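You operate a simulated robot arm through the tools that you are given. There is no shell and no other tool. Be economical: measure what you need, move in short steps, check, and stop when the job is done.

Carry out the task below with a simulated robot arm. There is one attempt and no reset: what you move stays moved.

Task
Open the freezer door, put the sesame pastry from the sink table top on the floor of the freezer, then shut the door. Fetch the purple cloth and set it on the top of the wooden table. Put the long pastry from the sink table top on the lower shelf of the bench. Put the steel tin that says "pepper" from the top of the wooden table on the top of the steel box and the steel tin that says "sugar" on the low shelf of the wooden table. Put the white brush on the shelf under the back counter. Push the far counter drawer shut. Close the far counter door. Shut the near counter door. Put the pink cloth on the counter away on the lower shelf of the trolley. Take the bun from the counter and leave it on the top of the steel box. Do these in any order. Set down upright: steel tin.

Only the result counts: the job must be done as asked and must still hold three seconds after the hand-in. Knocking over, shifting, dropping, spilling or breaking anything else fails it. Flat cloth is picked up by pressing the open fingertips on it (5 to 10 N) and closing them slowly along it; thin cloth reads only 2 to 8 mm in the jaws.

Robot
A 7-joint arm with a two-finger parallel gripper on a trunk, on a base that drives. Base frame: it is fixed to the floor where the robot stands at the start and does not move with it; the origin is under the middle of the robot, x ahead of it, y to its left, z up. Lengths are in mm, angles in degrees, forces in N, time in s.
With the tool pointing down near the work surface it reaches from about 700 to 780 mm from the robot's upright axis, wherever it stands. Its first joint turns from -143.0 to 143.0 degrees. Places, roughly: bun (6x8x4 cm) [-2300, -1700, 800]; far counter door [-900, -2000, 400]; far counter drawer [-1000, -2000, 700]; floor of the freezer [3300, 0, 1400]; freezer door [3100, -200, 1600]; long pastry (6x9x3 cm) [-1400, 1700, 800]; low shelf of the wooden table [-1800, 600, 200]; lower shelf of the bench [200, 900, 200]; lower shelf of the trolley [-3900, -3000, 600]; near counter door [-1400, -2400, 400]; pink cloth (8x6x3 cm) [-2100, -2400, 800]; purple cloth (11x7x4 cm) [-1200, 1600, 800]; sesame pastry (7x6x3 cm) [-1100, 1900, 800]; shelf under the back counter [2200, 1300, 200]; steel tin [-1750, 750, 750]; top of the steel box [-3200, 200, 1300]; top of the wooden table [-1800, 600, 800]; white brush (6x6x9 cm) [-1000, -1000, 900]. Payload 3 kg.
The TCP is the grasp point between the finger pads, 30 mm short of the fingertips. In the tool frame z runs along the fingers and y along their closing line. The gripper opens to 110 mm. The fingers are 20 mm wide and 10 mm thick; the gripper's body (48 by 112 mm) begins 55 mm behind the TCP.
Orientation is that of the tool frame in the base frame, as a unit quaternion [x, y, z, w]. With the fingers straight down and closing along the base's y, the tool's x points along the base's -x, its y along +y and its z along -z.

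Tools
- The arm moves only by the tool jog_arm. Its argument "steps" is a list of rows, each an object (a shift or turn left out is 0, a gripper value left out holds the last) with "slide": the shift along the tool's x, y, z in units of 200 mm (1.0 is 200 mm), a list of three; "rotation": the turn, a rotation vector about the tool's x, y, z in units of 90 degrees (1.0 is 90 degrees), a list of three; "claw": the closure, from 0 (fully open) to 1 (shut). In form: [{"slide": [tx, ty, tz], "rotation": [rx, ry, rz], "claw": claw}, ...]. A call has 1 to 10 rows; each row is the pose to reach, as a shift and turn from the pose commanded when the call began, along the tool's axes at that moment. A call with a number of a shift or a turn outside -1 to 1 is refused whole. A row lasts 0.2 s, in which the tool goes at most 50 mm and 8.6 degrees; a call with a longer step from one row to the next is refused whole, and so is a gripper value outside its range. Where a pose cannot be reached the arm comes as near as it can. A force on the tool above 40 N (or 10 N above the force at the start of the call, whichever is more), or a blocked arm, ends the call early, and 0.2 s more pass. The fingers move at their own pace (about 108 mm/s each) and stop on an object; they squeeze with about 22 N. The grip force told is the motor's: it shows also when the fingers shut on nothing. Time passes only in rows, and 0.2 s behind the last, so rows that repeat a pose let the fingers close. It gives the time, the measured TCP pose, the force on the tool (base axes), the opening and the grip force at its end, in the units of the frame above (readings bear some noise), with the torque about the TCP (base axes, N m) and any sound that the robot's microphone picked up.
- Cameras (640 x 400 px; columns grow to the right, rows downward): "scene" is now at [172.5, -4.1, 1437.8]; the picture's right is [-0.05, -1.00, -0.00], its down [-0.29, 0.02, -0.96] and it looks along [0.95, -0.05, -0.30] (base axes); focal length 252 px, centre (320, 200). "wrist" rides on the gripper at [72, 17, -103] in the tool frame; the picture's right is [-0.23, 0.97, 0.00], its down [-0.76, -0.18, -0.62] and it looks along [-0.61, -0.14, 0.78] (tool axes); focal length 222 px, centre (320, 200). There is no depth. A picture from a camera that has moved, and an enlarged one, comes with that camera's place and axes in the base frame and with its lens.
- capture(camera): a new picture of that camera. The clock stands still meanwhile.
- lift_body(by): slides the trunk up (or, below 0, down) by that many mm; the arm and the scene camera ride with it, the base frame stays. It gives what a move gives, with no picture.
- roll_base(legs): drives the robot by 1 to 6 legs, each [ahead, left, turn to the left] in mm, mm and degrees, along the robot's own axes; the way and the turn of a leg run together, so that a leg with both is an arc; at most 1500 mm and 180 degrees a leg. The arm and the cameras ride along, it lands a little off, and it stops where it bumps. It gives what a move gives.
- turn_head(pan, tilt): turns the head with the scene camera to pan (to the left, within 86 degrees either way) and tilt (down, from -29 to 69), counted from straight ahead of the robot. It gives what a move gives.
- enlarge(camera, box): a new picture of the part [left, top, right, bottom] of that camera's present view, enlarged. The clock stands still meanwhile.
- close_job(): hands the job in; it is judged then, once.

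Work in short steps. Places have to be worked out from the pictures, the camera data and where the tool is seen: move nearer, look again, correct. Check each grasp and each placing, and mend what went wrong. You have 535 turns and 318 pictures in all, those below and enlarged ones among them. Open the gripper and draw the arm clear of the work before you hand the job in, unless the task says otherwise; then end with one line.

The tools are called after ">>>" as a command line: name --argument value ..., lists and objects as JSON in quotes. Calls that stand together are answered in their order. jog_arm: Moves the arm, as the interface text tells. Its arguments: {"type":"object","properties":{"steps":{"type":"array"}},"required":["steps"]} The other tools are called the same way: lift_body (by) slides the trunk up or down; roll_base (legs) drives the base; turn_head (pan, tilt) turns the head that bears the scene camera; capture (camera) takes a picture; enlarge (camera, box) takes an enlarged picture of a part of a camera's view; close_job () hands the job in.

At the start:

```text
clock: 0.0
tool_pos: [758.7, -54.9, 1000.0]
orientation: [-0.001, 1.0, 0.0, 0.0]
contact_force: [-0.1, -0.1, 0.8]
torque: [0.0, 0.02, 0.02]
grip_width: 110.0
grasp_force: 0.0
trunk travel left (down, up): [-512.0, 378.0]
robot x, y, heading: [-2.3, 1.7, -0.2]
head pan, tilt: [-3.0, 17.2]
```

scene: 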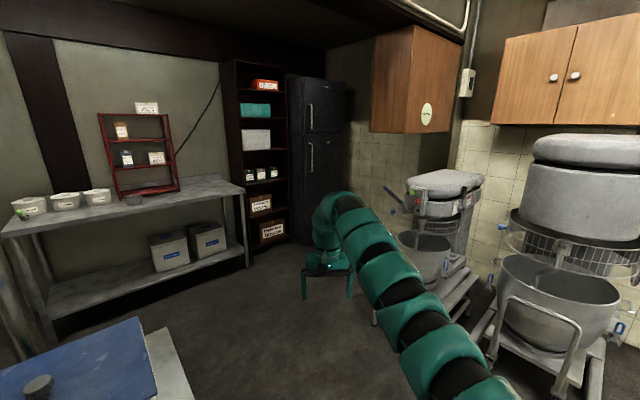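
wrist: 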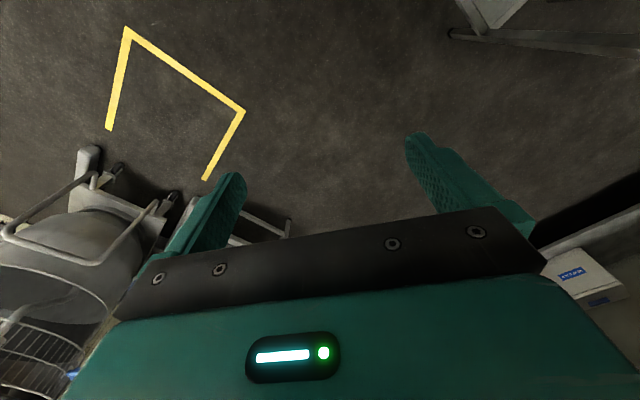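

The first picture shows the fridge ahead, a blue-topped bench close by on the left and the back counter. I look round with the head before driving.

>>> turn_head --pan 80 --tilt 25

>>> capture --camera "scene"

>>> turn_head --pan -80 --tilt 25

>>> capture --camera "scene"

```text
clock: 1.6
tool_pos: [758.7, -55.1, 1000.4]
orientation: [0.001, 1.0, 0.001, 0.0]
contact_force: [0.4, -0.3, -0.7]
torque: [0.0, 0.05, 0.01]
grip_width: 110.0
grasp_force: 0.2
trunk travel left (down, up): [-512.0, 378.0]
robot x, y, heading: [0.5, -0.1, -0.3]
head pan, tilt: [80.0, 25.0]
```

```text
315 pictures are left
camera scene: at [95.3, 91.5, 1425.1], right [0.98, -0.17, 0.0], down [-0.07, -0.42, -0.91], along [0.16, 0.89, -0.42], focal length 252 px, centre (320, 200)
```

scene: 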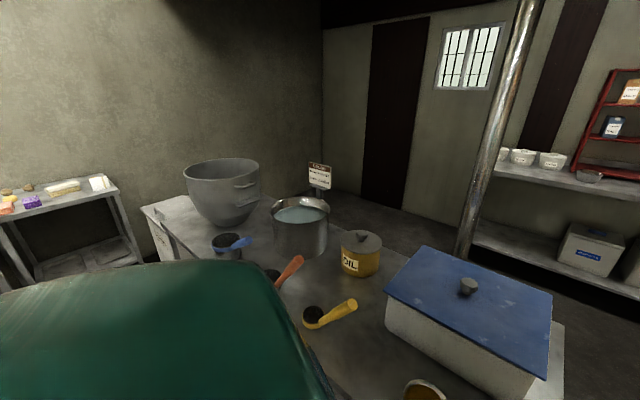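

```text
clock: 4.0
tool_pos: [758.2, -53.3, 1000.2]
orientation: [0.001, 1.0, 0.0, 0.0]
contact_force: [0.7, -0.1, -0.7]
torque: [-0.01, -0.01, -0.01]
grip_width: 109.7
grasp_force: 0.1
trunk travel left (down, up): [-512.0, 378.0]
robot x, y, heading: [2.4, 1.7, -0.1]
head pan, tilt: [-80.0, 25.0]
```

```text
314 pictures are left
camera scene: at [95.3, -89.9, 1425.1], right [-0.98, -0.17, 0.0], down [-0.07, 0.42, -0.91], along [0.16, -0.89, -0.42], focal length 252 px, centre (320, 200)
```

scene: 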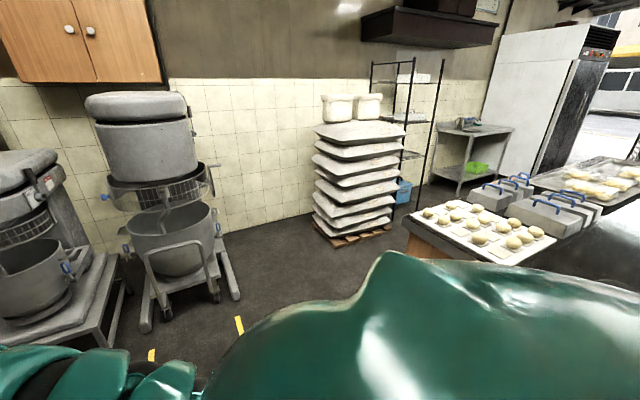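

Bench on the left and counter behind on the right are in view; I raise the trunk so the arm clears everything, then turn right to survey the rear.

>>> lift_body --by 350

>>> turn_head --pan 0 --tilt 35

>>> roll_base --legs '[[0, 0, -130]]'

>>> capture --camera "scene"

>>> turn_head --pan -75 --tilt 30

>>> capture --camera "scene"

```text
clock: 7.5
tool_pos: [758.5, -55.7, 1348.7]
orientation: [0.0, 1.0, 0.0, 0.0]
contact_force: [-0.1, -0.1, 0.3]
torque: [-0.03, 0.01, -0.01]
grip_width: 110.1
grasp_force: 0.1
trunk travel left (down, up): [-862.0, 28.0]
robot x, y, heading: [-0.1, -1.4, 0.2]
head pan, tilt: [-80.0, 25.0]
```

```text
clock: 9.0
tool_pos: [757.8, -55.8, 1349.7]
orientation: [0.0, 1.0, 0.001, 0.0]
contact_force: [0.7, -0.2, 0.6]
torque: [0.04, -0.02, 0.0]
grip_width: 110.2
grasp_force: 0.0
trunk travel left (down, up): [-862.0, 28.0]
robot x, y, heading: [3.0, 2.8, 0.0]
head pan, tilt: [0.0, 35.0]
```

```text
clock: 14.7
tool_pos: [-519.6, -555.8, 1349.1]
orientation: [0.903, 0.43, 0.0, 0.0]
contact_force: [-0.2, 0.3, -0.3]
torque: [-0.03, 0.04, -0.02]
grip_width: 110.1
grasp_force: 0.0
trunk travel left (down, up): [-862.0, 28.0]
robot x, y, heading: [3.7, -2.7, -129.1]
head pan, tilt: [0.0, 35.0]
```

```text
313 pictures are left
camera scene: at [-107.0, -129.8, 1759.3], right [-0.78, 0.63, 0.0], down [0.36, 0.45, -0.82], along [-0.52, -0.64, -0.57], focal length 252 px, centre (320, 200)
```

scene: 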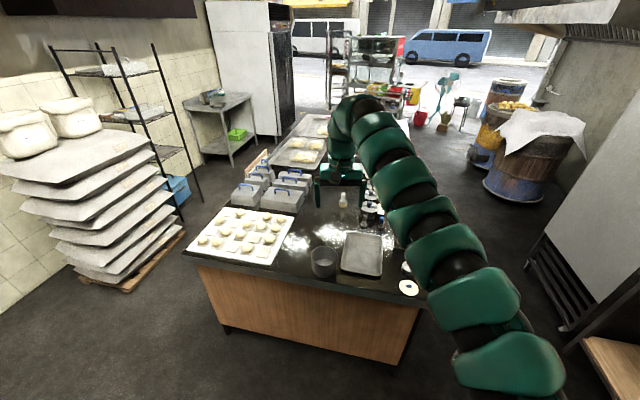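

```text
clock: 16.2
tool_pos: [-520.7, -555.7, 1349.2]
orientation: [0.903, 0.431, 0.0, 0.0]
contact_force: [-0.1, -0.4, -0.1]
torque: [0.01, 0.0, 0.02]
grip_width: 110.1
grasp_force: 0.1
trunk travel left (down, up): [-862.0, 28.0]
robot x, y, heading: [1.5, -1.1, -129.0]
head pan, tilt: [-75.0, 30.0]
```

```text
312 pictures are left
camera scene: at [-134.3, -24.8, 1767.1], right [0.41, 0.91, 0.0], down [0.46, -0.2, -0.87], along [-0.79, 0.35, -0.5], focal length 252 px, centre (320, 200)
```

scene: 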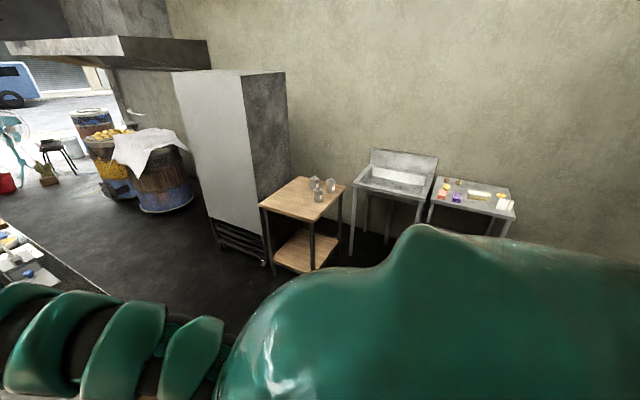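

The brush seems to be the white upright thing on the dark counter near (-1050,-1060). I take a closer look at that part of the counter.

>>> turn_head --pan 0 --tilt 35

>>> enlarge --camera "scene" --box '[180, 100, 440, 310]'

>>> capture --camera "wrist"

```text
clock: 17.7
tool_pos: [-521.0, -554.2, 1349.6]
orientation: [0.903, 0.431, 0.0, 0.0]
contact_force: [0.6, -0.1, 0.1]
torque: [0.0, -0.06, -0.03]
grip_width: 109.9
grasp_force: 0.0
trunk travel left (down, up): [-862.0, 28.0]
robot x, y, heading: [2.0, -0.1, -128.8]
head pan, tilt: [0.0, 35.0]
```

```text
1.90 times, centred on (310, 205) of scene
camera zoom: at [-107.0, -129.9, 1759.3], right [-0.78, 0.63, 0.0], down [0.36, 0.45, -0.82], along [-0.52, -0.64, -0.57], focal length 481 px, centre (339, 190)
```

zoom: 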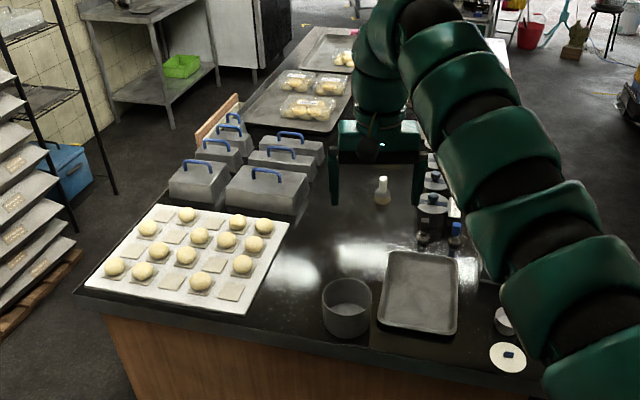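

```text
310 pictures are left
camera wrist: at [-461.0, -511.5, 1454.4], right [0.61, -0.79, 0.0], down [-0.62, -0.48, 0.62], along [-0.49, -0.38, -0.78], focal length 222 px, centre (320, 200)
```

wrist: 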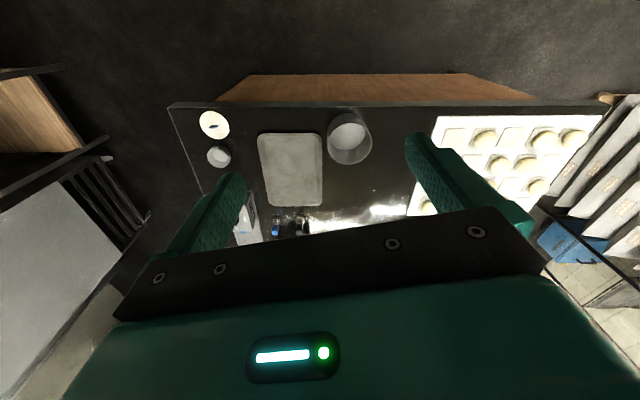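

Counter top corners put it skewed ~-52°, with the brush about (-1008,-1019) and reachable from the north aisle. I drive round the counter's near corner and turn to face across it.

>>> roll_base --legs '[[447, -795, 0], [0, 0, 76.3]]'

>>> capture --camera "scene"

>>> turn_head --pan -80 --tilt 30

>>> capture --camera "scene"

```text
clock: 25.7
tool_pos: [-492.6, -478.1, 1350.1]
orientation: [0.454, 0.891, 0.0, 0.0]
contact_force: [-0.5, 0.1, 0.2]
torque: [0.05, 0.01, 0.01]
grip_width: 109.9
grasp_force: 0.1
trunk travel left (down, up): [-862.0, 28.0]
robot x, y, heading: [-893.4, 170.7, -54.0]
head pan, tilt: [0.0, 35.0]
```

```text
309 pictures are left
camera scene: at [-795.4, 32.5, 1759.3], right [-0.81, -0.59, 0.0], down [-0.34, 0.46, -0.82], along [0.48, -0.66, -0.57], focal length 252 px, centre (320, 200)
```

scene: 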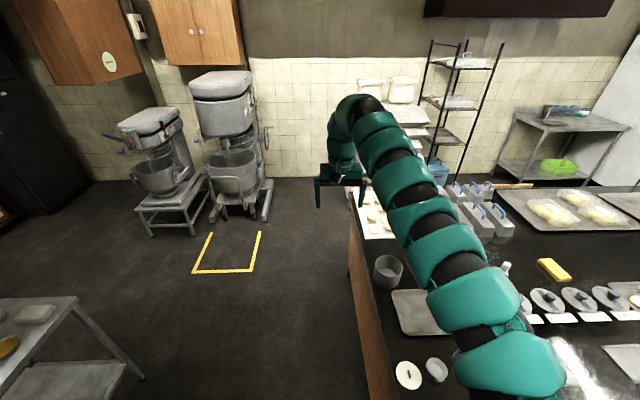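

```text
clock: 27.2
tool_pos: [-492.5, -477.8, 1350.4]
orientation: [0.454, 0.891, -0.001, 0.0]
contact_force: [0.2, 0.3, -0.4]
torque: [0.0, 0.0, -0.01]
grip_width: 109.9
grasp_force: 0.1
trunk travel left (down, up): [-862.0, 28.0]
robot x, y, heading: [-900.6, 167.7, -54.3]
head pan, tilt: [-80.0, 30.0]
```

```text
308 pictures are left
camera scene: at [-910.1, 38.6, 1767.1], right [-0.72, 0.69, 0.0], down [0.35, 0.36, -0.87], along [-0.6, -0.62, -0.5], focal length 252 px, centre (320, 200)
```

scene: 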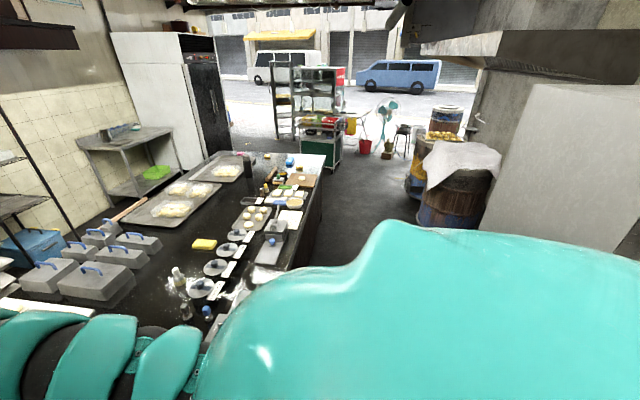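

Aisle is clear. I slide right along the counter, square up to -51.8°, then approach carefully.

>>> roll_base --legs '[[0, -822, 2.4], [100, 0, 0]]'

>>> turn_head --pan 0 --tilt 50

>>> capture --camera "scene"

>>> capture --camera "wrist"

```text
clock: 32.3
tool_pos: [-1061.0, -1033.8, 1349.2]
orientation: [0.438, 0.899, 0.0, 0.001]
contact_force: [0.0, 0.2, -0.7]
torque: [0.0, 0.01, -0.01]
grip_width: 110.1
grasp_force: 0.0
trunk travel left (down, up): [-862.0, 28.0]
robot x, y, heading: [-1485.2, -402.4, -51.9]
head pan, tilt: [-80.0, 30.0]
```

```text
clock: 33.9
tool_pos: [-1061.0, -1032.3, 1350.1]
orientation: [0.439, 0.899, 0.0, 0.0]
contact_force: [-0.9, 1.1, -0.1]
torque: [-0.01, -0.06, 0.04]
grip_width: 109.9
grasp_force: 0.0
trunk travel left (down, up): [-862.0, 28.0]
robot x, y, heading: [-1482.2, -401.4, -51.9]
head pan, tilt: [0.0, 50.0]
```

```text
307 pictures are left
camera scene: at [-1389.3, -525.1, 1737.6], right [-0.79, -0.62, 0.0], down [-0.47, 0.6, -0.64], along [0.4, -0.51, -0.77], focal length 252 px, centre (320, 200)
```

scene: 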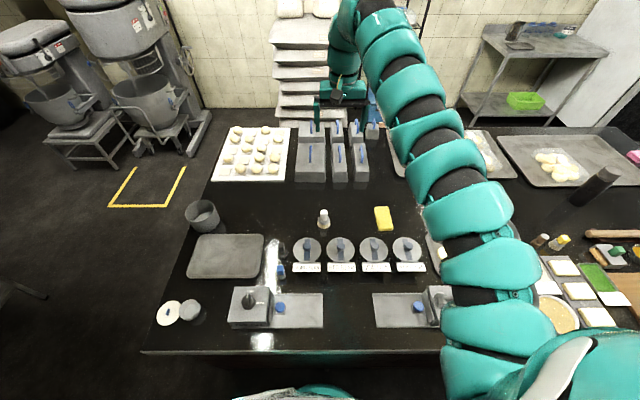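

```text
306 pictures are left
camera wrist: at [-1092.6, -968.0, 1454.4], right [0.91, 0.42, 0.0], down [0.33, -0.71, 0.62], along [0.26, -0.57, -0.78], focal length 222 px, centre (320, 200)
```

wrist: 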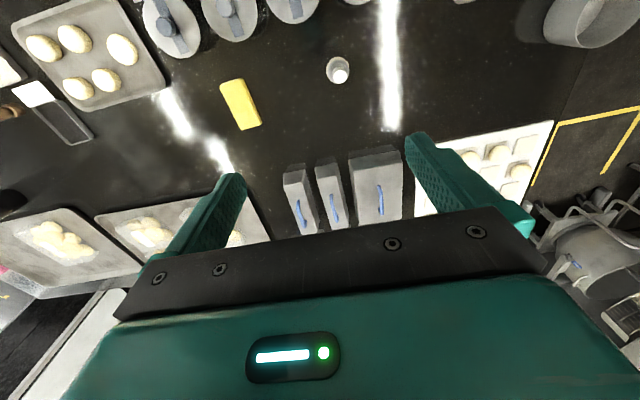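

Both cameras agree: brush at about (-1014,-1036). I creep 40 mm ahead, lower the trunk and look again from nearer.

>>> roll_base --legs '[[40, 0, 0]]'

>>> lift_body --by -250

>>> capture --camera "wrist"

>>> enlarge --camera "scene" --box '[220, 150, 420, 280]'

```text
clock: 34.8
tool_pos: [-1036.0, -1065.1, 1348.7]
orientation: [0.438, 0.899, 0.0, -0.001]
contact_force: [-0.2, -0.7, -0.2]
torque: [0.01, 0.02, -0.01]
grip_width: 109.7
grasp_force: 0.0
trunk travel left (down, up): [-862.0, 28.0]
robot x, y, heading: [-1460.4, -434.2, -51.9]
head pan, tilt: [0.0, 50.0]
```

```text
clock: 37.3
tool_pos: [-1036.3, -1064.5, 1100.2]
orientation: [0.438, 0.899, -0.001, 0.0]
contact_force: [0.2, -0.8, -0.5]
torque: [0.02, -0.02, 0.0]
grip_width: 110.0
grasp_force: 0.1
trunk travel left (down, up): [-612.0, 278.0]
robot x, y, heading: [-1461.1, -432.5, -52.0]
head pan, tilt: [0.0, 50.0]
```

```text
305 pictures are left
camera wrist: at [-1068.0, -999.2, 1204.4], right [0.91, 0.42, 0.0], down [0.33, -0.71, 0.62], along [0.26, -0.57, -0.78], focal length 222 px, centre (320, 200)
```

wrist: 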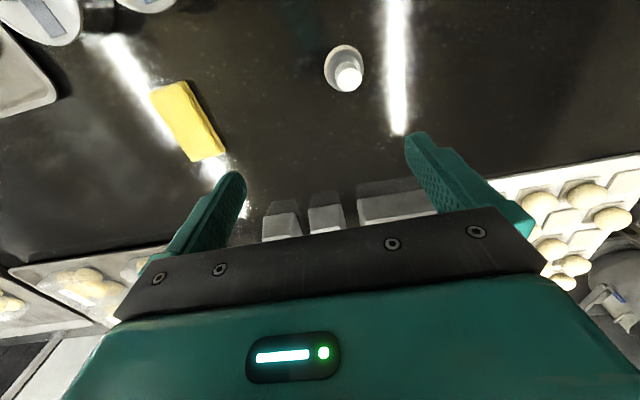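

```text
3.08 times, centred on (320, 215) of scene
camera zoom: at [-1364.7, -556.2, 1487.6], right [-0.79, -0.62, 0.0], down [-0.47, 0.6, -0.64], along [0.4, -0.51, -0.77], focal length 777 px, centre (320, 154)
```

zoom: 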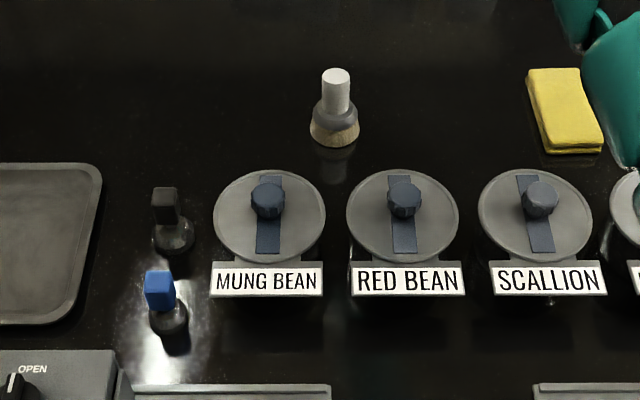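

The brush stands upright: handle top near (-1019,-1029,920). I tilt the tool 45° forward (useful for the low shelf later) and move to a pre-grasp 100 mm back along that line.

>>> jog_arm --steps '[{"slide": [0.07, 0.03, 0.1], "rotation": [0, -0.083, 0]}, {"slide": [0.15, 0.06, 0.2], "rotation": [0, -0.167, 0]}, {"slide": [0.22, 0.09, 0.3], "rotation": [0, -0.25, 0]}, {"slide": [0.3, 0.12, 0.42], "rotation": [0, -0.333, 0]}, {"slide": [0.37, 0.15, 0.55], "rotation": [0, -0.417, 0]}, {"slide": [0.44, 0.175, 0.67], "rotation": [0, -0.5, 0]}, {"slide": [0.44, 0.175, 0.67], "rotation": [0, -0.5, 0]}]'

>>> capture --camera "wrist"

>>> enlarge --camera "scene" --box '[220, 100, 420, 230]'

```text
clock: 38.9
tool_pos: [-1063.2, -976.8, 965.2]
orientation: [0.405, 0.83, -0.167, 0.344]
contact_force: [-0.5, 0.0, -2.7]
torque: [-0.11, -0.1, 0.02]
grip_width: 110.0
grasp_force: 0.0
out of reach, approached as far as the arm can: row 2, 3
trunk travel left (down, up): [-612.0, 278.0]
robot x, y, heading: [-1460.5, -433.0, -52.0]
head pan, tilt: [0.0, 50.0]
```

```text
303 pictures are left
camera wrist: at [-1126.0, -870.1, 989.1], right [0.87, 0.47, 0.16], down [-0.08, -0.19, 0.98], along [0.49, -0.86, -0.13], focal length 222 px, centre (320, 200)
```

wrist: 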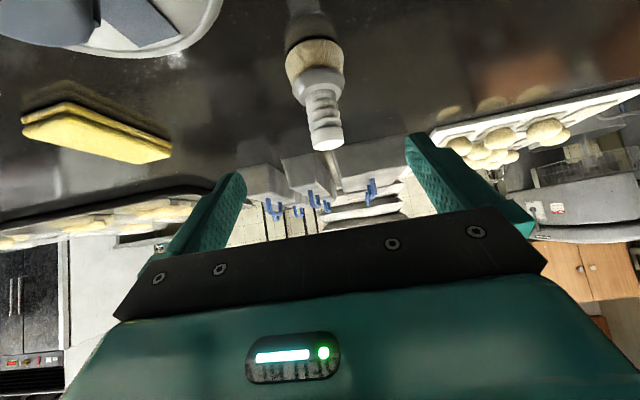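

```text
3.08 times, centred on (320, 165) of scene
camera zoom: at [-1366.1, -559.3, 1487.0], right [-0.79, -0.62, 0.0], down [-0.47, 0.61, -0.64], along [0.4, -0.51, -0.77], focal length 777 px, centre (320, 308)
```

zoom: 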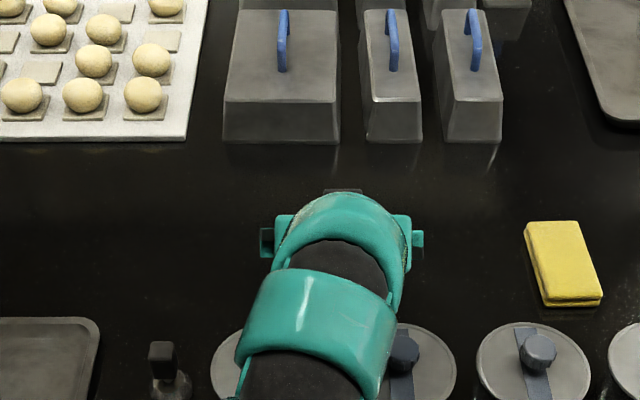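

Wrist view confirms the handle at (-1019,-1028,~912). I move 100 mm along the tool and close.

>>> jog_arm --steps '[{"slide": [0, 0, 0.17]}, {"slide": [0, 0, 0.34]}, {"slide": [0, 0, 0.5]}, {"slide": [0, 0, 0.5]}, {"slide": [0, 0, 0.5], "claw": 1}, {"slide": [0, 0, 0.5], "claw": 1}, {"slide": [0, 0, 0.5], "claw": 1}]'

>>> capture --camera "wrist"

```text
clock: 40.5
tool_pos: [-1017.8, -1029.9, 895.8]
orientation: [0.405, 0.831, -0.167, 0.344]
contact_force: [-0.2, 0.0, 0.1]
torque: [-0.02, 0.02, 0.02]
grip_width: 28.8
grasp_force: 22.7
trunk travel left (down, up): [-612.0, 278.0]
robot x, y, heading: [-1461.9, -436.1, -52.1]
head pan, tilt: [0.0, 50.0]
```

```text
301 pictures are left
camera wrist: at [-1081.1, -924.2, 918.4], right [0.87, 0.47, 0.16], down [-0.08, -0.19, 0.98], along [0.49, -0.86, -0.12], focal length 222 px, centre (320, 200)
```

wrist: 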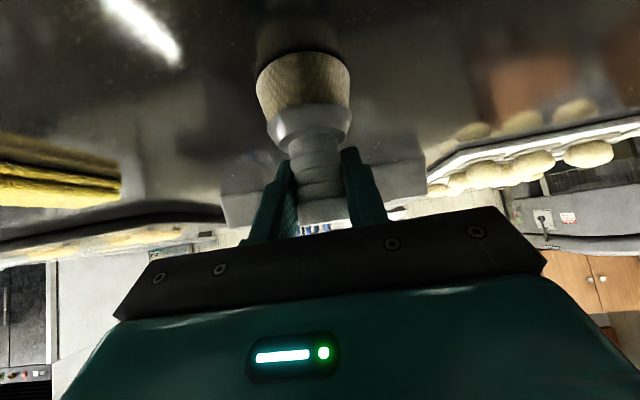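

Grip 28.8 mm on the handle, solid. I raise the trunk fully and drive out, round the bench's corner, toward the back counter.

>>> lift_body --by 270

>>> roll_base --legs '[[-60, 0, 0], [-71, 814, 0], [608, 477, 0], [608, 477, 0], [133, 658, 0], [0, 0, 92]]'

>>> turn_head --pan 0 --tilt 40

>>> capture --camera "scene"

```text
clock: 43.3
tool_pos: [-1018.5, -1030.9, 1163.8]
orientation: [0.405, 0.83, -0.168, 0.343]
contact_force: [-0.2, 0.1, 0.2]
torque: [0.0, 0.0, -0.01]
grip_width: 0.1
grasp_force: 21.9
trunk travel left (down, up): [-882.0, 8.0]
robot x, y, heading: [-1461.9, -435.8, -51.9]
head pan, tilt: [0.0, 50.0]
```

```text
clock: 63.0
tool_pos: [1788.9, 516.6, 1165.7]
orientation: [-0.315, 0.868, 0.13, 0.36]
contact_force: [-0.1, 0.8, -0.1]
torque: [-0.02, 0.0, 0.0]
grip_width: 0.0
grasp_force: 22.3
trunk travel left (down, up): [-882.0, 8.0]
robot x, y, heading: [1206.8, 58.9, 39.7]
head pan, tilt: [0.0, 50.0]
```

```text
clock: 63.7
tool_pos: [1789.0, 518.1, 1164.0]
orientation: [-0.315, 0.868, 0.131, 0.36]
contact_force: [0.3, 0.4, 0.3]
torque: [0.02, 0.02, 0.02]
grip_width: 0.0
grasp_force: 21.9
trunk travel left (down, up): [-882.0, 8.0]
robot x, y, heading: [1205.8, 59.4, 40.1]
head pan, tilt: [0.0, 40.0]
```

```text
300 pictures are left
camera scene: at [1332.5, 162.7, 1771.7], right [0.64, -0.77, 0.0], down [-0.49, -0.41, -0.77], along [0.59, 0.49, -0.64], focal length 252 px, centre (320, 200)
```

scene: 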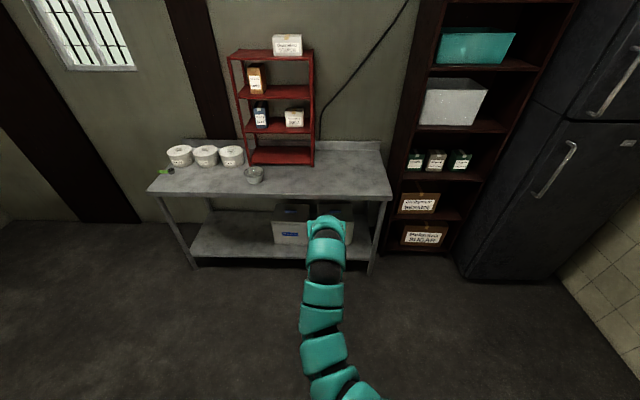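

The reading shows the jaws shut empty: the handle slipped during the lift, so the brush should still stand on the counter. I will return for it; since I am here, I look at the freezer and open it now.

>>> turn_head --pan -50 --tilt 20

>>> capture --camera "scene"

```text
clock: 64.9
tool_pos: [1789.7, 519.1, 1165.0]
orientation: [-0.316, 0.868, 0.131, 0.359]
contact_force: [0.1, -0.3, 0.1]
torque: [-0.02, -0.01, 0.0]
grip_width: 0.0
grasp_force: 21.5
trunk travel left (down, up): [-882.0, 8.0]
robot x, y, heading: [1205.7, 55.6, 40.0]
head pan, tilt: [-50.0, 20.0]
```

```text
299 pictures are left
camera scene: at [1359.0, 92.0, 1803.1], right [-0.17, -0.98, 0.0], down [-0.34, 0.06, -0.94], along [0.93, -0.16, -0.34], focal length 252 px, centre (320, 200)
```

scene: 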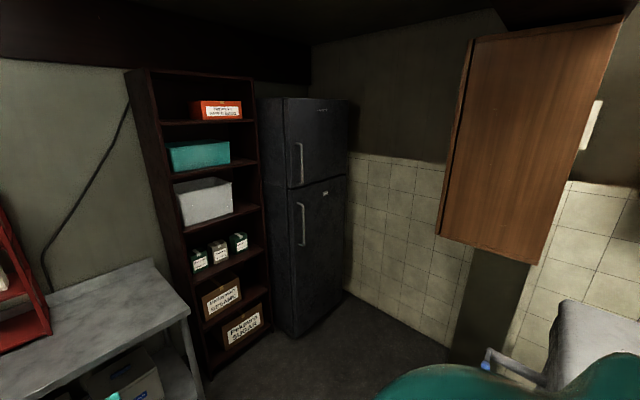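

The freezer handle is a vertical bar near (2930,-46), z 1335–1605, hinge on the right. I open the jaws, drive to about (2100,-300) facing 45° and look again.

>>> jog_arm --steps '[{"slide": [0, 0, 0], "claw": 0}, {"slide": [0, 0, 0], "claw": 0}, {"slide": [0, 0, 0], "claw": 0}]'

>>> roll_base --legs '[[456, -848, 0], [0, 0, 5]]'

>>> turn_head --pan -12 --tilt 15

>>> capture --camera "scene"

>>> turn_head --pan -85 --tilt 45

>>> capture --camera "scene"

```text
clock: 65.7
tool_pos: [1788.5, 517.7, 1165.5]
orientation: [-0.315, 0.868, 0.131, 0.36]
contact_force: [-0.7, 1.4, 0.3]
torque: [-0.01, -0.01, -0.04]
grip_width: 110.1
grasp_force: 0.0
trunk travel left (down, up): [-882.0, 8.0]
robot x, y, heading: [1208.7, 56.6, 39.9]
head pan, tilt: [-50.0, 20.0]
```

```text
clock: 70.0
tool_pos: [2582.4, 191.7, 1166.1]
orientation: [-0.307, 0.872, 0.121, 0.363]
contact_force: [0.4, 0.1, -0.5]
torque: [0.01, -0.01, 0.01]
grip_width: 109.8
grasp_force: 0.0
trunk travel left (down, up): [-882.0, 8.0]
robot x, y, heading: [1995.8, -269.4, 38.6]
head pan, tilt: [-50.0, 20.0]
stopped in leg 1: the robot was blocked; the commanded pose is now the measured one
```

```text
clock: 71.0
tool_pos: [2582.0, 192.1, 1165.9]
orientation: [-0.307, 0.871, 0.12, 0.364]
contact_force: [-0.7, 0.0, 1.4]
torque: [0.0, 0.0, -0.08]
grip_width: 109.8
grasp_force: 0.0
trunk travel left (down, up): [-882.0, 8.0]
robot x, y, heading: [1996.6, -266.3, 38.4]
head pan, tilt: [-12.0, 15.0]
```

```text
298 pictures are left
camera scene: at [2126.5, -154.4, 1811.4], right [0.44, -0.9, 0.02], down [-0.22, -0.13, -0.97], along [0.87, 0.42, -0.26], focal length 252 px, centre (320, 200)
```

scene: 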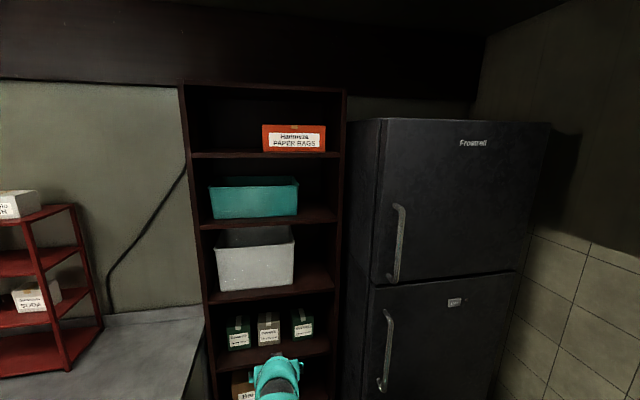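

```text
clock: 72.5
tool_pos: [2581.7, 192.5, 1165.5]
orientation: [-0.307, 0.871, 0.119, 0.364]
contact_force: [0.2, 0.6, 0.7]
torque: [-0.01, 0.0, 0.0]
grip_width: 110.1
grasp_force: 0.1
trunk travel left (down, up): [-882.0, 8.0]
robot x, y, heading: [1999.8, -271.7, 38.2]
head pan, tilt: [-85.0, 45.0]
```

```text
297 pictures are left
camera scene: at [2099.0, -255.4, 1765.8], right [-0.73, -0.69, 0.0], down [-0.48, 0.5, -0.72], along [0.49, -0.52, -0.7], focal length 252 px, centre (320, 200)
```

scene: 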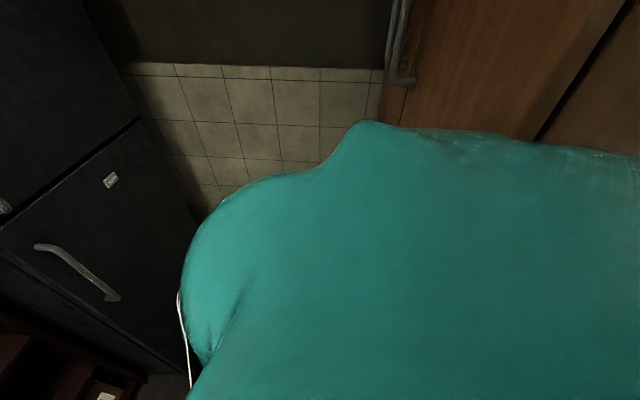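

Something (likely the mixer stand) blocks the right side. I sidle left 150 mm and turn to see the floor in front of the fridge.

>>> roll_base --legs '[[0, 150, 0], [0, 0, -50]]'

>>> turn_head --pan 0 --tilt 45

>>> capture --camera "scene"

>>> turn_head --pan -45 --tilt 50

>>> capture --camera "scene"

```text
clock: 73.2
tool_pos: [2580.5, 193.9, 1167.1]
orientation: [-0.307, 0.871, 0.121, 0.363]
contact_force: [0.3, 0.2, 0.3]
torque: [-0.05, -0.03, 0.0]
grip_width: 110.0
grasp_force: 0.1
trunk travel left (down, up): [-882.0, 8.0]
robot x, y, heading: [1994.2, -264.9, 38.5]
head pan, tilt: [-85.0, 45.0]
stopped in leg 1: the robot was blocked; the commanded pose is now the measured one
```

```text
clock: 74.8
tool_pos: [2580.5, 195.8, 1167.5]
orientation: [-0.307, 0.871, 0.121, 0.364]
contact_force: [0.7, 0.0, -0.4]
torque: [0.0, -0.02, 0.02]
grip_width: 110.0
grasp_force: 0.1
trunk travel left (down, up): [-882.0, 8.0]
robot x, y, heading: [1997.8, -263.8, 38.5]
head pan, tilt: [0.0, 45.0]
```

```text
296 pictures are left
camera scene: at [2106.8, -146.1, 1764.6], right [0.62, -0.78, 0.01], down [-0.55, -0.45, -0.71], along [0.56, 0.43, -0.71], focal length 252 px, centre (320, 200)
```

scene: 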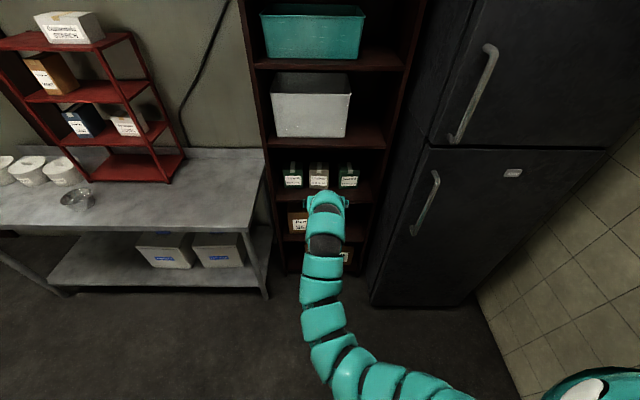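

```text
clock: 75.9
tool_pos: [2579.9, 194.5, 1167.6]
orientation: [-0.307, 0.871, 0.121, 0.363]
contact_force: [-0.1, 1.1, 0.5]
torque: [0.0, -0.04, 0.04]
grip_width: 110.0
grasp_force: 0.0
trunk travel left (down, up): [-882.0, 8.0]
robot x, y, heading: [2001.0, -261.1, 38.5]
head pan, tilt: [-45.0, 50.0]
```

```text
295 pictures are left
camera scene: at [2119.7, -205.4, 1758.3], right [-0.11, -0.99, 0.01], down [-0.75, 0.08, -0.65], along [0.65, -0.08, -0.76], focal length 252 px, centre (320, 200)
```

scene: 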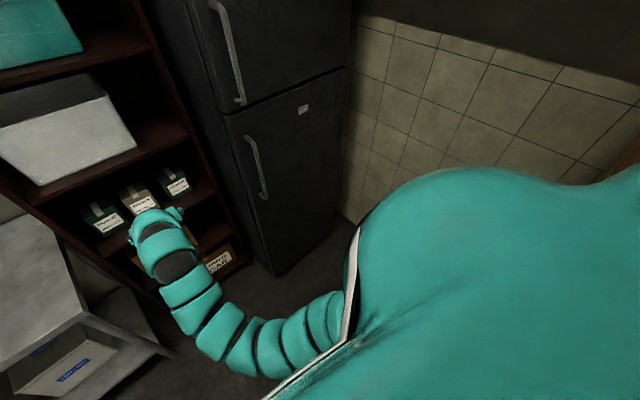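

Even moving left was refused; the raised body may be against the overhead wood cabinet. I lower the trunk somewhat and back off left.

>>> lift_body --by -300

>>> roll_base --legs '[[-120, 0, 0]]'

>>> capture --camera "scene"

```text
clock: 78.4
tool_pos: [2581.4, -69.5, 898.4]
orientation: [-0.233, 0.891, 0.149, 0.359]
contact_force: [-0.6, 0.3, -4.9]
torque: [0.1, -0.21, -0.05]
grip_width: 110.0
grasp_force: 0.1
trunk travel left (down, up): [-624.0, 266.0]
robot x, y, heading: [2011.2, -467.8, 39.7]
head pan, tilt: [-45.0, 50.0]
stopped: the arm was blocked; the commanded pose is now the measured one
```

```text
clock: 79.1
tool_pos: [2493.6, -19.0, 874.6]
orientation: [-0.322, 0.837, 0.357, 0.262]
contact_force: [0.1, -0.6, -0.1]
torque: [0.03, -0.01, 0.02]
grip_width: 109.9
grasp_force: 0.0
trunk travel left (down, up): [-624.0, 266.0]
robot x, y, heading: [2019.6, -413.5, 42.9]
head pan, tilt: [-45.0, 50.0]
stopped in leg 1: the robot was blocked; the commanded pose is now the measured one
```

```text
294 pictures are left
camera scene: at [2038.0, -221.3, 1510.0], right [-0.04, -0.99, 0.09], down [-0.71, -0.04, -0.7], along [0.7, -0.09, -0.71], focal length 252 px, centre (320, 200)
```

scene: 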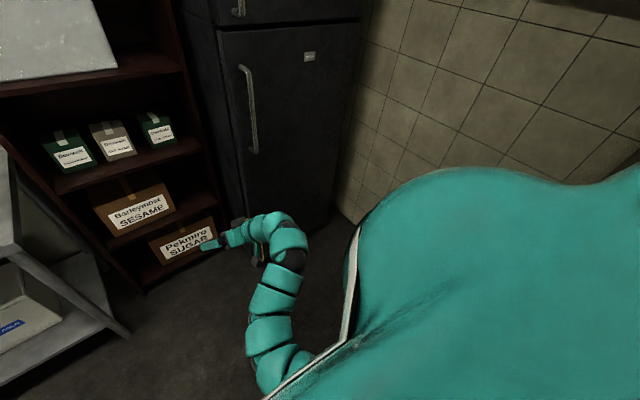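

The robot is jammed and slightly tilted: lowering bore on something beside it. I raise the trunk back and check.

>>> lift_body --by 258

>>> capture --camera "scene"

>>> capture --camera "wrist"

```text
clock: 79.5
tool_pos: [2431.1, 16.2, 862.4]
orientation: [-0.414, 0.767, 0.454, 0.183]
contact_force: [0.5, -0.4, 0.7]
torque: [-0.02, 0.01, 0.02]
grip_width: 109.8
grasp_force: 0.1
trunk travel left (down, up): [-625.0, 265.0]
robot x, y, heading: [2019.0, -410.2, 43.2]
head pan, tilt: [-45.0, 50.0]
stopped: the arm was blocked; the commanded pose is now the measured one
```

```text
293 pictures are left
camera scene: at [2034.6, -224.0, 1514.7], right [-0.04, -1.0, 0.09], down [-0.71, -0.04, -0.7], along [0.7, -0.09, -0.71], focal length 252 px, centre (320, 200)
```

scene: 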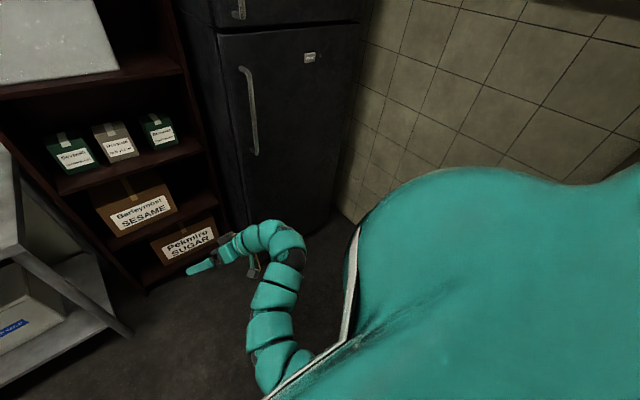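

```text
292 pictures are left
camera wrist: at [2384.9, -103.7, 878.8], right [-0.65, 0.35, 0.68], down [0.65, -0.22, 0.73], along [0.4, 0.91, -0.09], focal length 222 px, centre (320, 200)
```

wrist: 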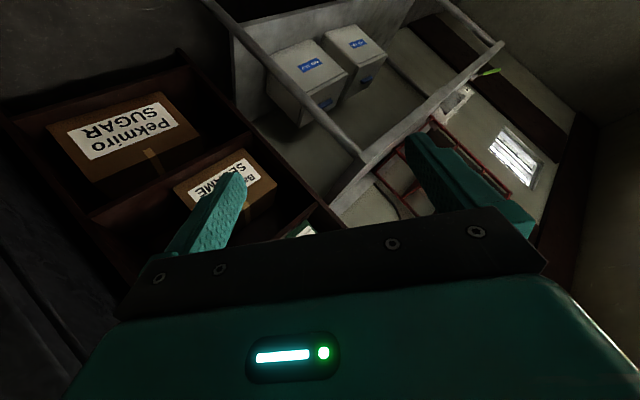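

Still blocked. I look to both sides to find what touches the robot.

>>> turn_head --pan -86 --tilt 10

>>> capture --camera "scene"

>>> turn_head --pan 86 --tilt 40

>>> capture --camera "scene"

```text
clock: 80.5
tool_pos: [2434.9, 14.1, 862.9]
orientation: [-0.412, 0.769, 0.451, 0.187]
contact_force: [-0.4, 0.5, 0.5]
torque: [0.03, -0.02, -0.01]
grip_width: 110.1
grasp_force: 0.1
trunk travel left (down, up): [-625.0, 265.0]
robot x, y, heading: [2022.6, -415.8, 42.8]
head pan, tilt: [-85.9, 10.0]
```

```text
291 pictures are left
camera scene: at [2020.8, -278.3, 1579.8], right [-0.68, -0.73, 0.01], down [-0.05, 0.03, -1.0], along [0.73, -0.68, -0.05], focal length 252 px, centre (320, 200)
```

scene: 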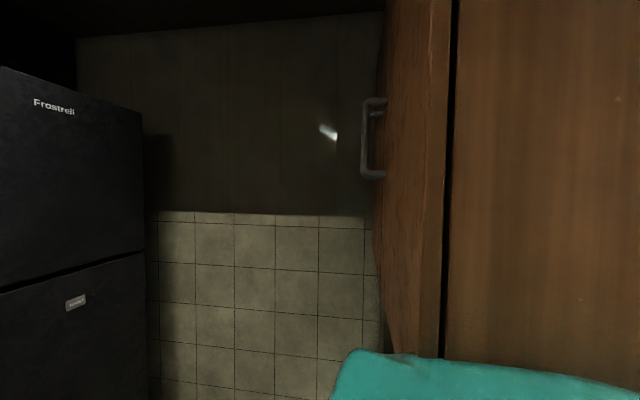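

```text
clock: 83.2
tool_pos: [2432.3, 14.5, 862.9]
orientation: [-0.413, 0.769, 0.45, 0.187]
contact_force: [-0.5, -0.6, 0.2]
torque: [-0.03, 0.02, 0.0]
grip_width: 110.2
grasp_force: 0.1
trunk travel left (down, up): [-625.0, 265.0]
robot x, y, heading: [2021.3, -417.0, 43.1]
head pan, tilt: [85.9, 40.0]
```

```text
290 pictures are left
camera scene: at [1902.3, -154.8, 1510.1], right [0.78, 0.63, 0.0], down [0.46, -0.57, -0.68], along [-0.43, 0.53, -0.73], focal length 252 px, centre (320, 200)
```

scene: 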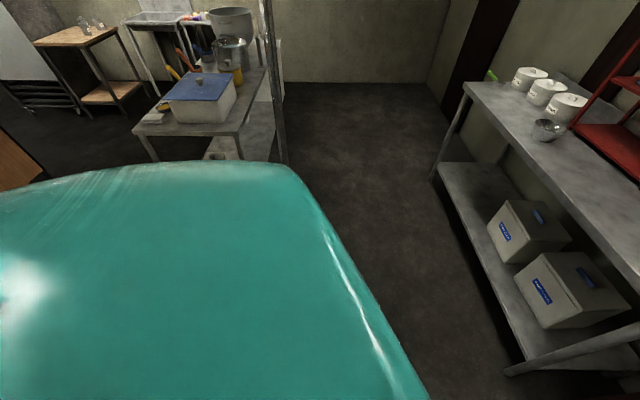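

The overhead wooden cabinet sits against my right shoulder; its bottom is near z 1370. I try lowering more so the shoulder gets fully beneath it, then shift left.

>>> roll_base --legs '[[0, 60, 0]]'

>>> lift_body --by -100

>>> roll_base --legs '[[0, 60, 0]]'

```text
clock: 83.9
tool_pos: [2405.8, 28.3, 826.0]
orientation: [-0.462, 0.684, 0.54, 0.162]
contact_force: [0.2, -0.7, 1.2]
torque: [-0.01, 0.01, -0.02]
grip_width: 109.7
grasp_force: 0.1
trunk travel left (down, up): [-625.0, 265.0]
robot x, y, heading: [2013.9, -409.4, 42.9]
head pan, tilt: [85.9, 40.0]
stopped in leg 1: the robot was blocked; the commanded pose is now the measured one
```

```text
clock: 84.2
tool_pos: [2406.4, 20.3, 799.8]
orientation: [-0.46, 0.662, 0.572, 0.153]
contact_force: [0.4, -0.4, -0.2]
torque: [-0.02, 0.01, -0.01]
grip_width: 109.9
grasp_force: 0.0
trunk travel left (down, up): [-623.0, 267.0]
robot x, y, heading: [2004.7, -408.5, 42.6]
head pan, tilt: [85.9, 40.0]
stopped: the arm was blocked; the commanded pose is now the measured one
```

```text
clock: 84.9
tool_pos: [2423.3, -20.2, 756.1]
orientation: [-0.434, 0.628, 0.634, 0.121]
contact_force: [-0.2, 0.2, -0.9]
torque: [0.01, -0.03, -0.03]
grip_width: 110.1
grasp_force: 0.1
trunk travel left (down, up): [-623.0, 267.0]
robot x, y, heading: [1998.5, -401.0, 41.7]
head pan, tilt: [85.9, 40.0]
stopped in leg 1: the robot was blocked; the commanded pose is now the measured one
```

Small gains per call. I let time pass with neutral arm rows to see whether things settle.

>>> jog_arm --steps '[{"slide": [0, 0, 0]}, {"slide": [0, 0, 0]}, {"slide": [0, 0, 0]}, {"slide": [0, 0, 0]}, {"slide": [0, 0, 0]}]'

>>> turn_head --pan -30 --tilt 65

>>> capture --camera "scene"

>>> capture --camera "wrist"

```text
clock: 85.3
tool_pos: [2438.8, -64.2, 737.4]
orientation: [-0.409, 0.608, 0.673, 0.095]
contact_force: [0.3, -0.7, 0.0]
torque: [0.04, 0.02, -0.01]
grip_width: 109.9
grasp_force: 0.0
trunk travel left (down, up): [-623.0, 267.0]
robot x, y, heading: [1998.9, -399.5, 41.5]
head pan, tilt: [85.9, 40.0]
stopped in row 1: the arm was blocked; the commanded pose is now the measured one
```

```text
clock: 87.2
tool_pos: [2438.1, -60.5, 740.1]
orientation: [-0.412, 0.608, 0.672, 0.099]
contact_force: [0.4, 1.1, -0.5]
torque: [-0.03, 0.04, 0.03]
grip_width: 109.9
grasp_force: 0.0
trunk travel left (down, up): [-623.0, 267.0]
robot x, y, heading: [1995.1, -402.9, 41.8]
head pan, tilt: [-30.0, 65.0]
```

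```text
289 pictures are left
camera scene: at [2020.4, -219.7, 1488.6], right [0.2, -0.98, 0.09], down [-0.86, -0.22, -0.46], along [0.47, 0.01, -0.88], focal length 252 px, centre (320, 200)
```

scene: 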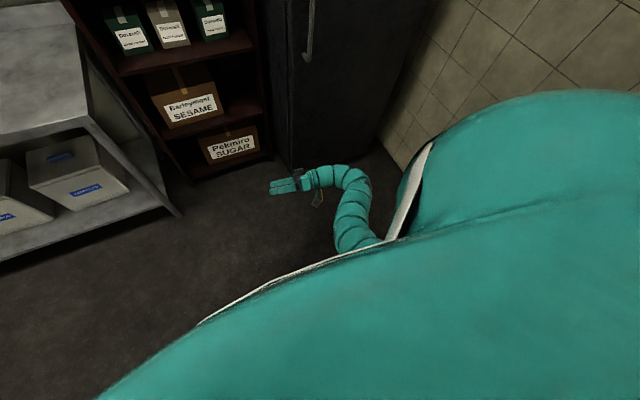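

```text
288 pictures are left
camera wrist: at [2425.7, -186.9, 713.1], right [-0.47, -0.15, 0.87], down [0.87, -0.24, 0.43], along [0.14, 0.96, 0.24], focal length 222 px, centre (320, 200)
```

wrist: 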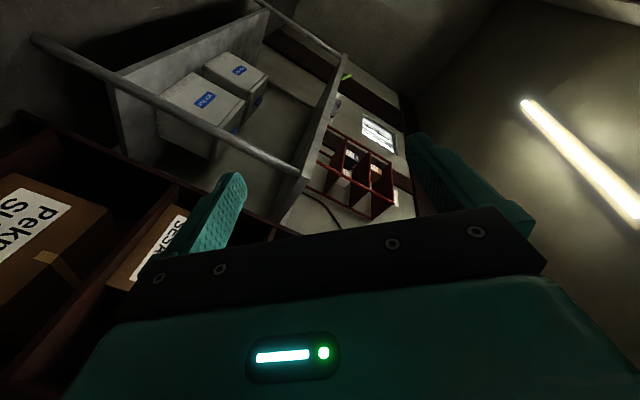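

I try raising the trunk in small bites to see if it frees.

>>> lift_body --by 40

>>> lift_body --by 40

>>> roll_base --legs '[[-100, 100, 0]]'

>>> roll_base --legs '[[100, 0, 0]]'

>>> roll_base --legs '[[0, 150, 20]]'

```text
clock: 87.5
tool_pos: [2463.0, -123.5, 728.8]
orientation: [-0.361, 0.603, 0.706, 0.084]
contact_force: [-0.2, 0.4, 0.6]
torque: [0.02, -0.03, 0.0]
grip_width: 110.1
grasp_force: 0.1
trunk travel left (down, up): [-624.0, 266.0]
robot x, y, heading: [1993.3, -401.5, 41.2]
head pan, tilt: [-30.0, 65.0]
stopped: the arm was blocked; the commanded pose is now the measured one
```

```text
clock: 87.9
tool_pos: [2545.3, -237.1, 690.2]
orientation: [-0.3, 0.724, 0.607, 0.129]
contact_force: [-2.9, 3.8, -0.5]
torque: [-0.03, -0.06, -0.16]
grip_width: 110.2
grasp_force: 0.0
trunk travel left (down, up): [-627.0, 263.0]
robot x, y, heading: [1992.4, -400.3, 40.8]
head pan, tilt: [-30.0, 65.0]
stopped: the arm was blocked; the commanded pose is now the measured one
```

```text
clock: 88.5
tool_pos: [2565.9, -367.0, 660.1]
orientation: [-0.249, 0.798, 0.537, 0.109]
contact_force: [-3.2, 2.0, -2.4]
torque: [0.09, -0.07, -0.23]
grip_width: 109.8
grasp_force: 0.1
trunk travel left (down, up): [-627.0, 263.0]
robot x, y, heading: [1986.6, -391.5, 40.2]
head pan, tilt: [-30.0, 65.0]
stopped in leg 1: the robot was blocked; the commanded pose is now the measured one
```

```text
clock: 89.3
tool_pos: [2494.1, -434.3, 645.9]
orientation: [-0.224, 0.808, 0.545, 0.006]
contact_force: [-3.5, 1.3, -1.8]
torque: [0.14, -0.08, -0.21]
grip_width: 109.9
grasp_force: 0.2
trunk travel left (down, up): [-627.0, 263.0]
robot x, y, heading: [1975.7, -388.5, 38.8]
head pan, tilt: [-30.0, 65.0]
stopped in leg 1: the robot was blocked; the commanded pose is now the measured one
```

```text
clock: 90.0
tool_pos: [2447.6, -411.9, 640.1]
orientation: [-0.205, 0.773, 0.6, -0.018]
contact_force: [-3.8, 1.8, -2.3]
torque: [0.1, -0.06, -0.26]
grip_width: 110.1
grasp_force: 0.1
trunk travel left (down, up): [-627.0, 263.0]
robot x, y, heading: [1963.5, -381.9, 38.4]
head pan, tilt: [-30.0, 65.0]
stopped in leg 1: the robot was blocked; the commanded pose is now the measured one
```

The base creeps back-left ~12 mm per call. I keep repeating such moves.

>>> roll_base --legs '[[-150, 150, 0]]'

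>>> roll_base --legs '[[-150, 150, 0]]'

>>> roll_base --legs '[[-150, 150, 0]]'

>>> roll_base --legs '[[-150, 150, 0]]'

>>> turn_head --pan -60 --tilt 40

>>> capture --camera "scene"

```text
clock: 90.7
tool_pos: [2407.0, -396.7, 625.5]
orientation: [-0.184, 0.755, 0.627, -0.042]
contact_force: [-1.8, 1.3, -1.1]
torque: [0.08, -0.02, -0.08]
grip_width: 110.0
grasp_force: 0.1
trunk travel left (down, up): [-627.0, 263.0]
robot x, y, heading: [1958.8, -374.3, 38.4]
head pan, tilt: [-30.0, 65.0]
stopped in leg 1: the robot was blocked; the commanded pose is now the measured one
```

```text
clock: 91.4
tool_pos: [2382.4, -390.1, 619.2]
orientation: [-0.176, 0.746, 0.639, -0.06]
contact_force: [-1.1, 0.3, -0.4]
torque: [0.02, -0.03, -0.05]
grip_width: 109.9
grasp_force: 0.0
trunk travel left (down, up): [-627.0, 263.0]
robot x, y, heading: [1953.1, -364.9, 38.7]
head pan, tilt: [-30.0, 65.0]
stopped in leg 1: the robot was blocked; the commanded pose is now the measured one
```

```text
clock: 92.2
tool_pos: [2378.0, -394.7, 615.8]
orientation: [-0.186, 0.746, 0.636, -0.065]
contact_force: [-0.3, -0.6, -0.4]
torque: [0.07, 0.01, 0.02]
grip_width: 109.8
grasp_force: 0.0
trunk travel left (down, up): [-627.0, 263.0]
robot x, y, heading: [1948.1, -356.0, 38.8]
head pan, tilt: [-30.0, 65.0]
stopped in leg 1: the robot was blocked; the commanded pose is now the measured one
```

```text
clock: 92.9
tool_pos: [2377.6, -398.0, 613.7]
orientation: [-0.201, 0.744, 0.634, -0.062]
contact_force: [0.6, -0.8, -0.2]
torque: [0.02, 0.0, 0.0]
grip_width: 109.8
grasp_force: 0.0
trunk travel left (down, up): [-627.0, 263.0]
robot x, y, heading: [1940.1, -350.7, 39.1]
head pan, tilt: [-30.0, 65.0]
stopped in leg 1: the robot was blocked; the commanded pose is now the measured one
```

```text
clock: 93.8
tool_pos: [2375.1, -397.7, 612.3]
orientation: [-0.2, 0.745, 0.633, -0.065]
contact_force: [-0.7, -0.3, -0.2]
torque: [-0.05, -0.01, -0.02]
grip_width: 110.0
grasp_force: 0.1
trunk travel left (down, up): [-627.0, 263.0]
robot x, y, heading: [1940.9, -353.8, 39.4]
head pan, tilt: [-60.0, 40.0]
```

```text
287 pictures are left
camera scene: at [2037.3, -282.9, 1522.0], right [-0.35, -0.94, 0.02], down [-0.58, 0.2, -0.79], along [0.74, -0.29, -0.61], focal length 252 px, centre (320, 200)
```

scene: 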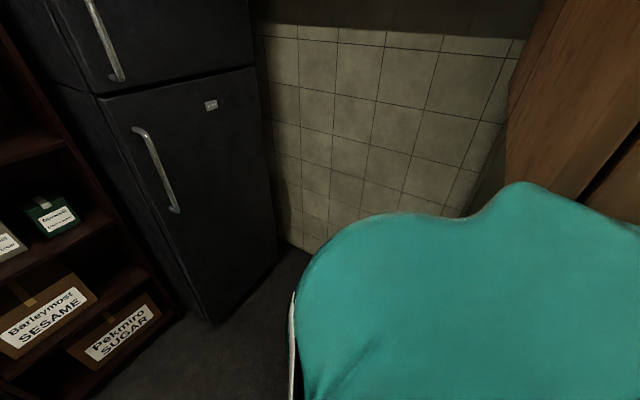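

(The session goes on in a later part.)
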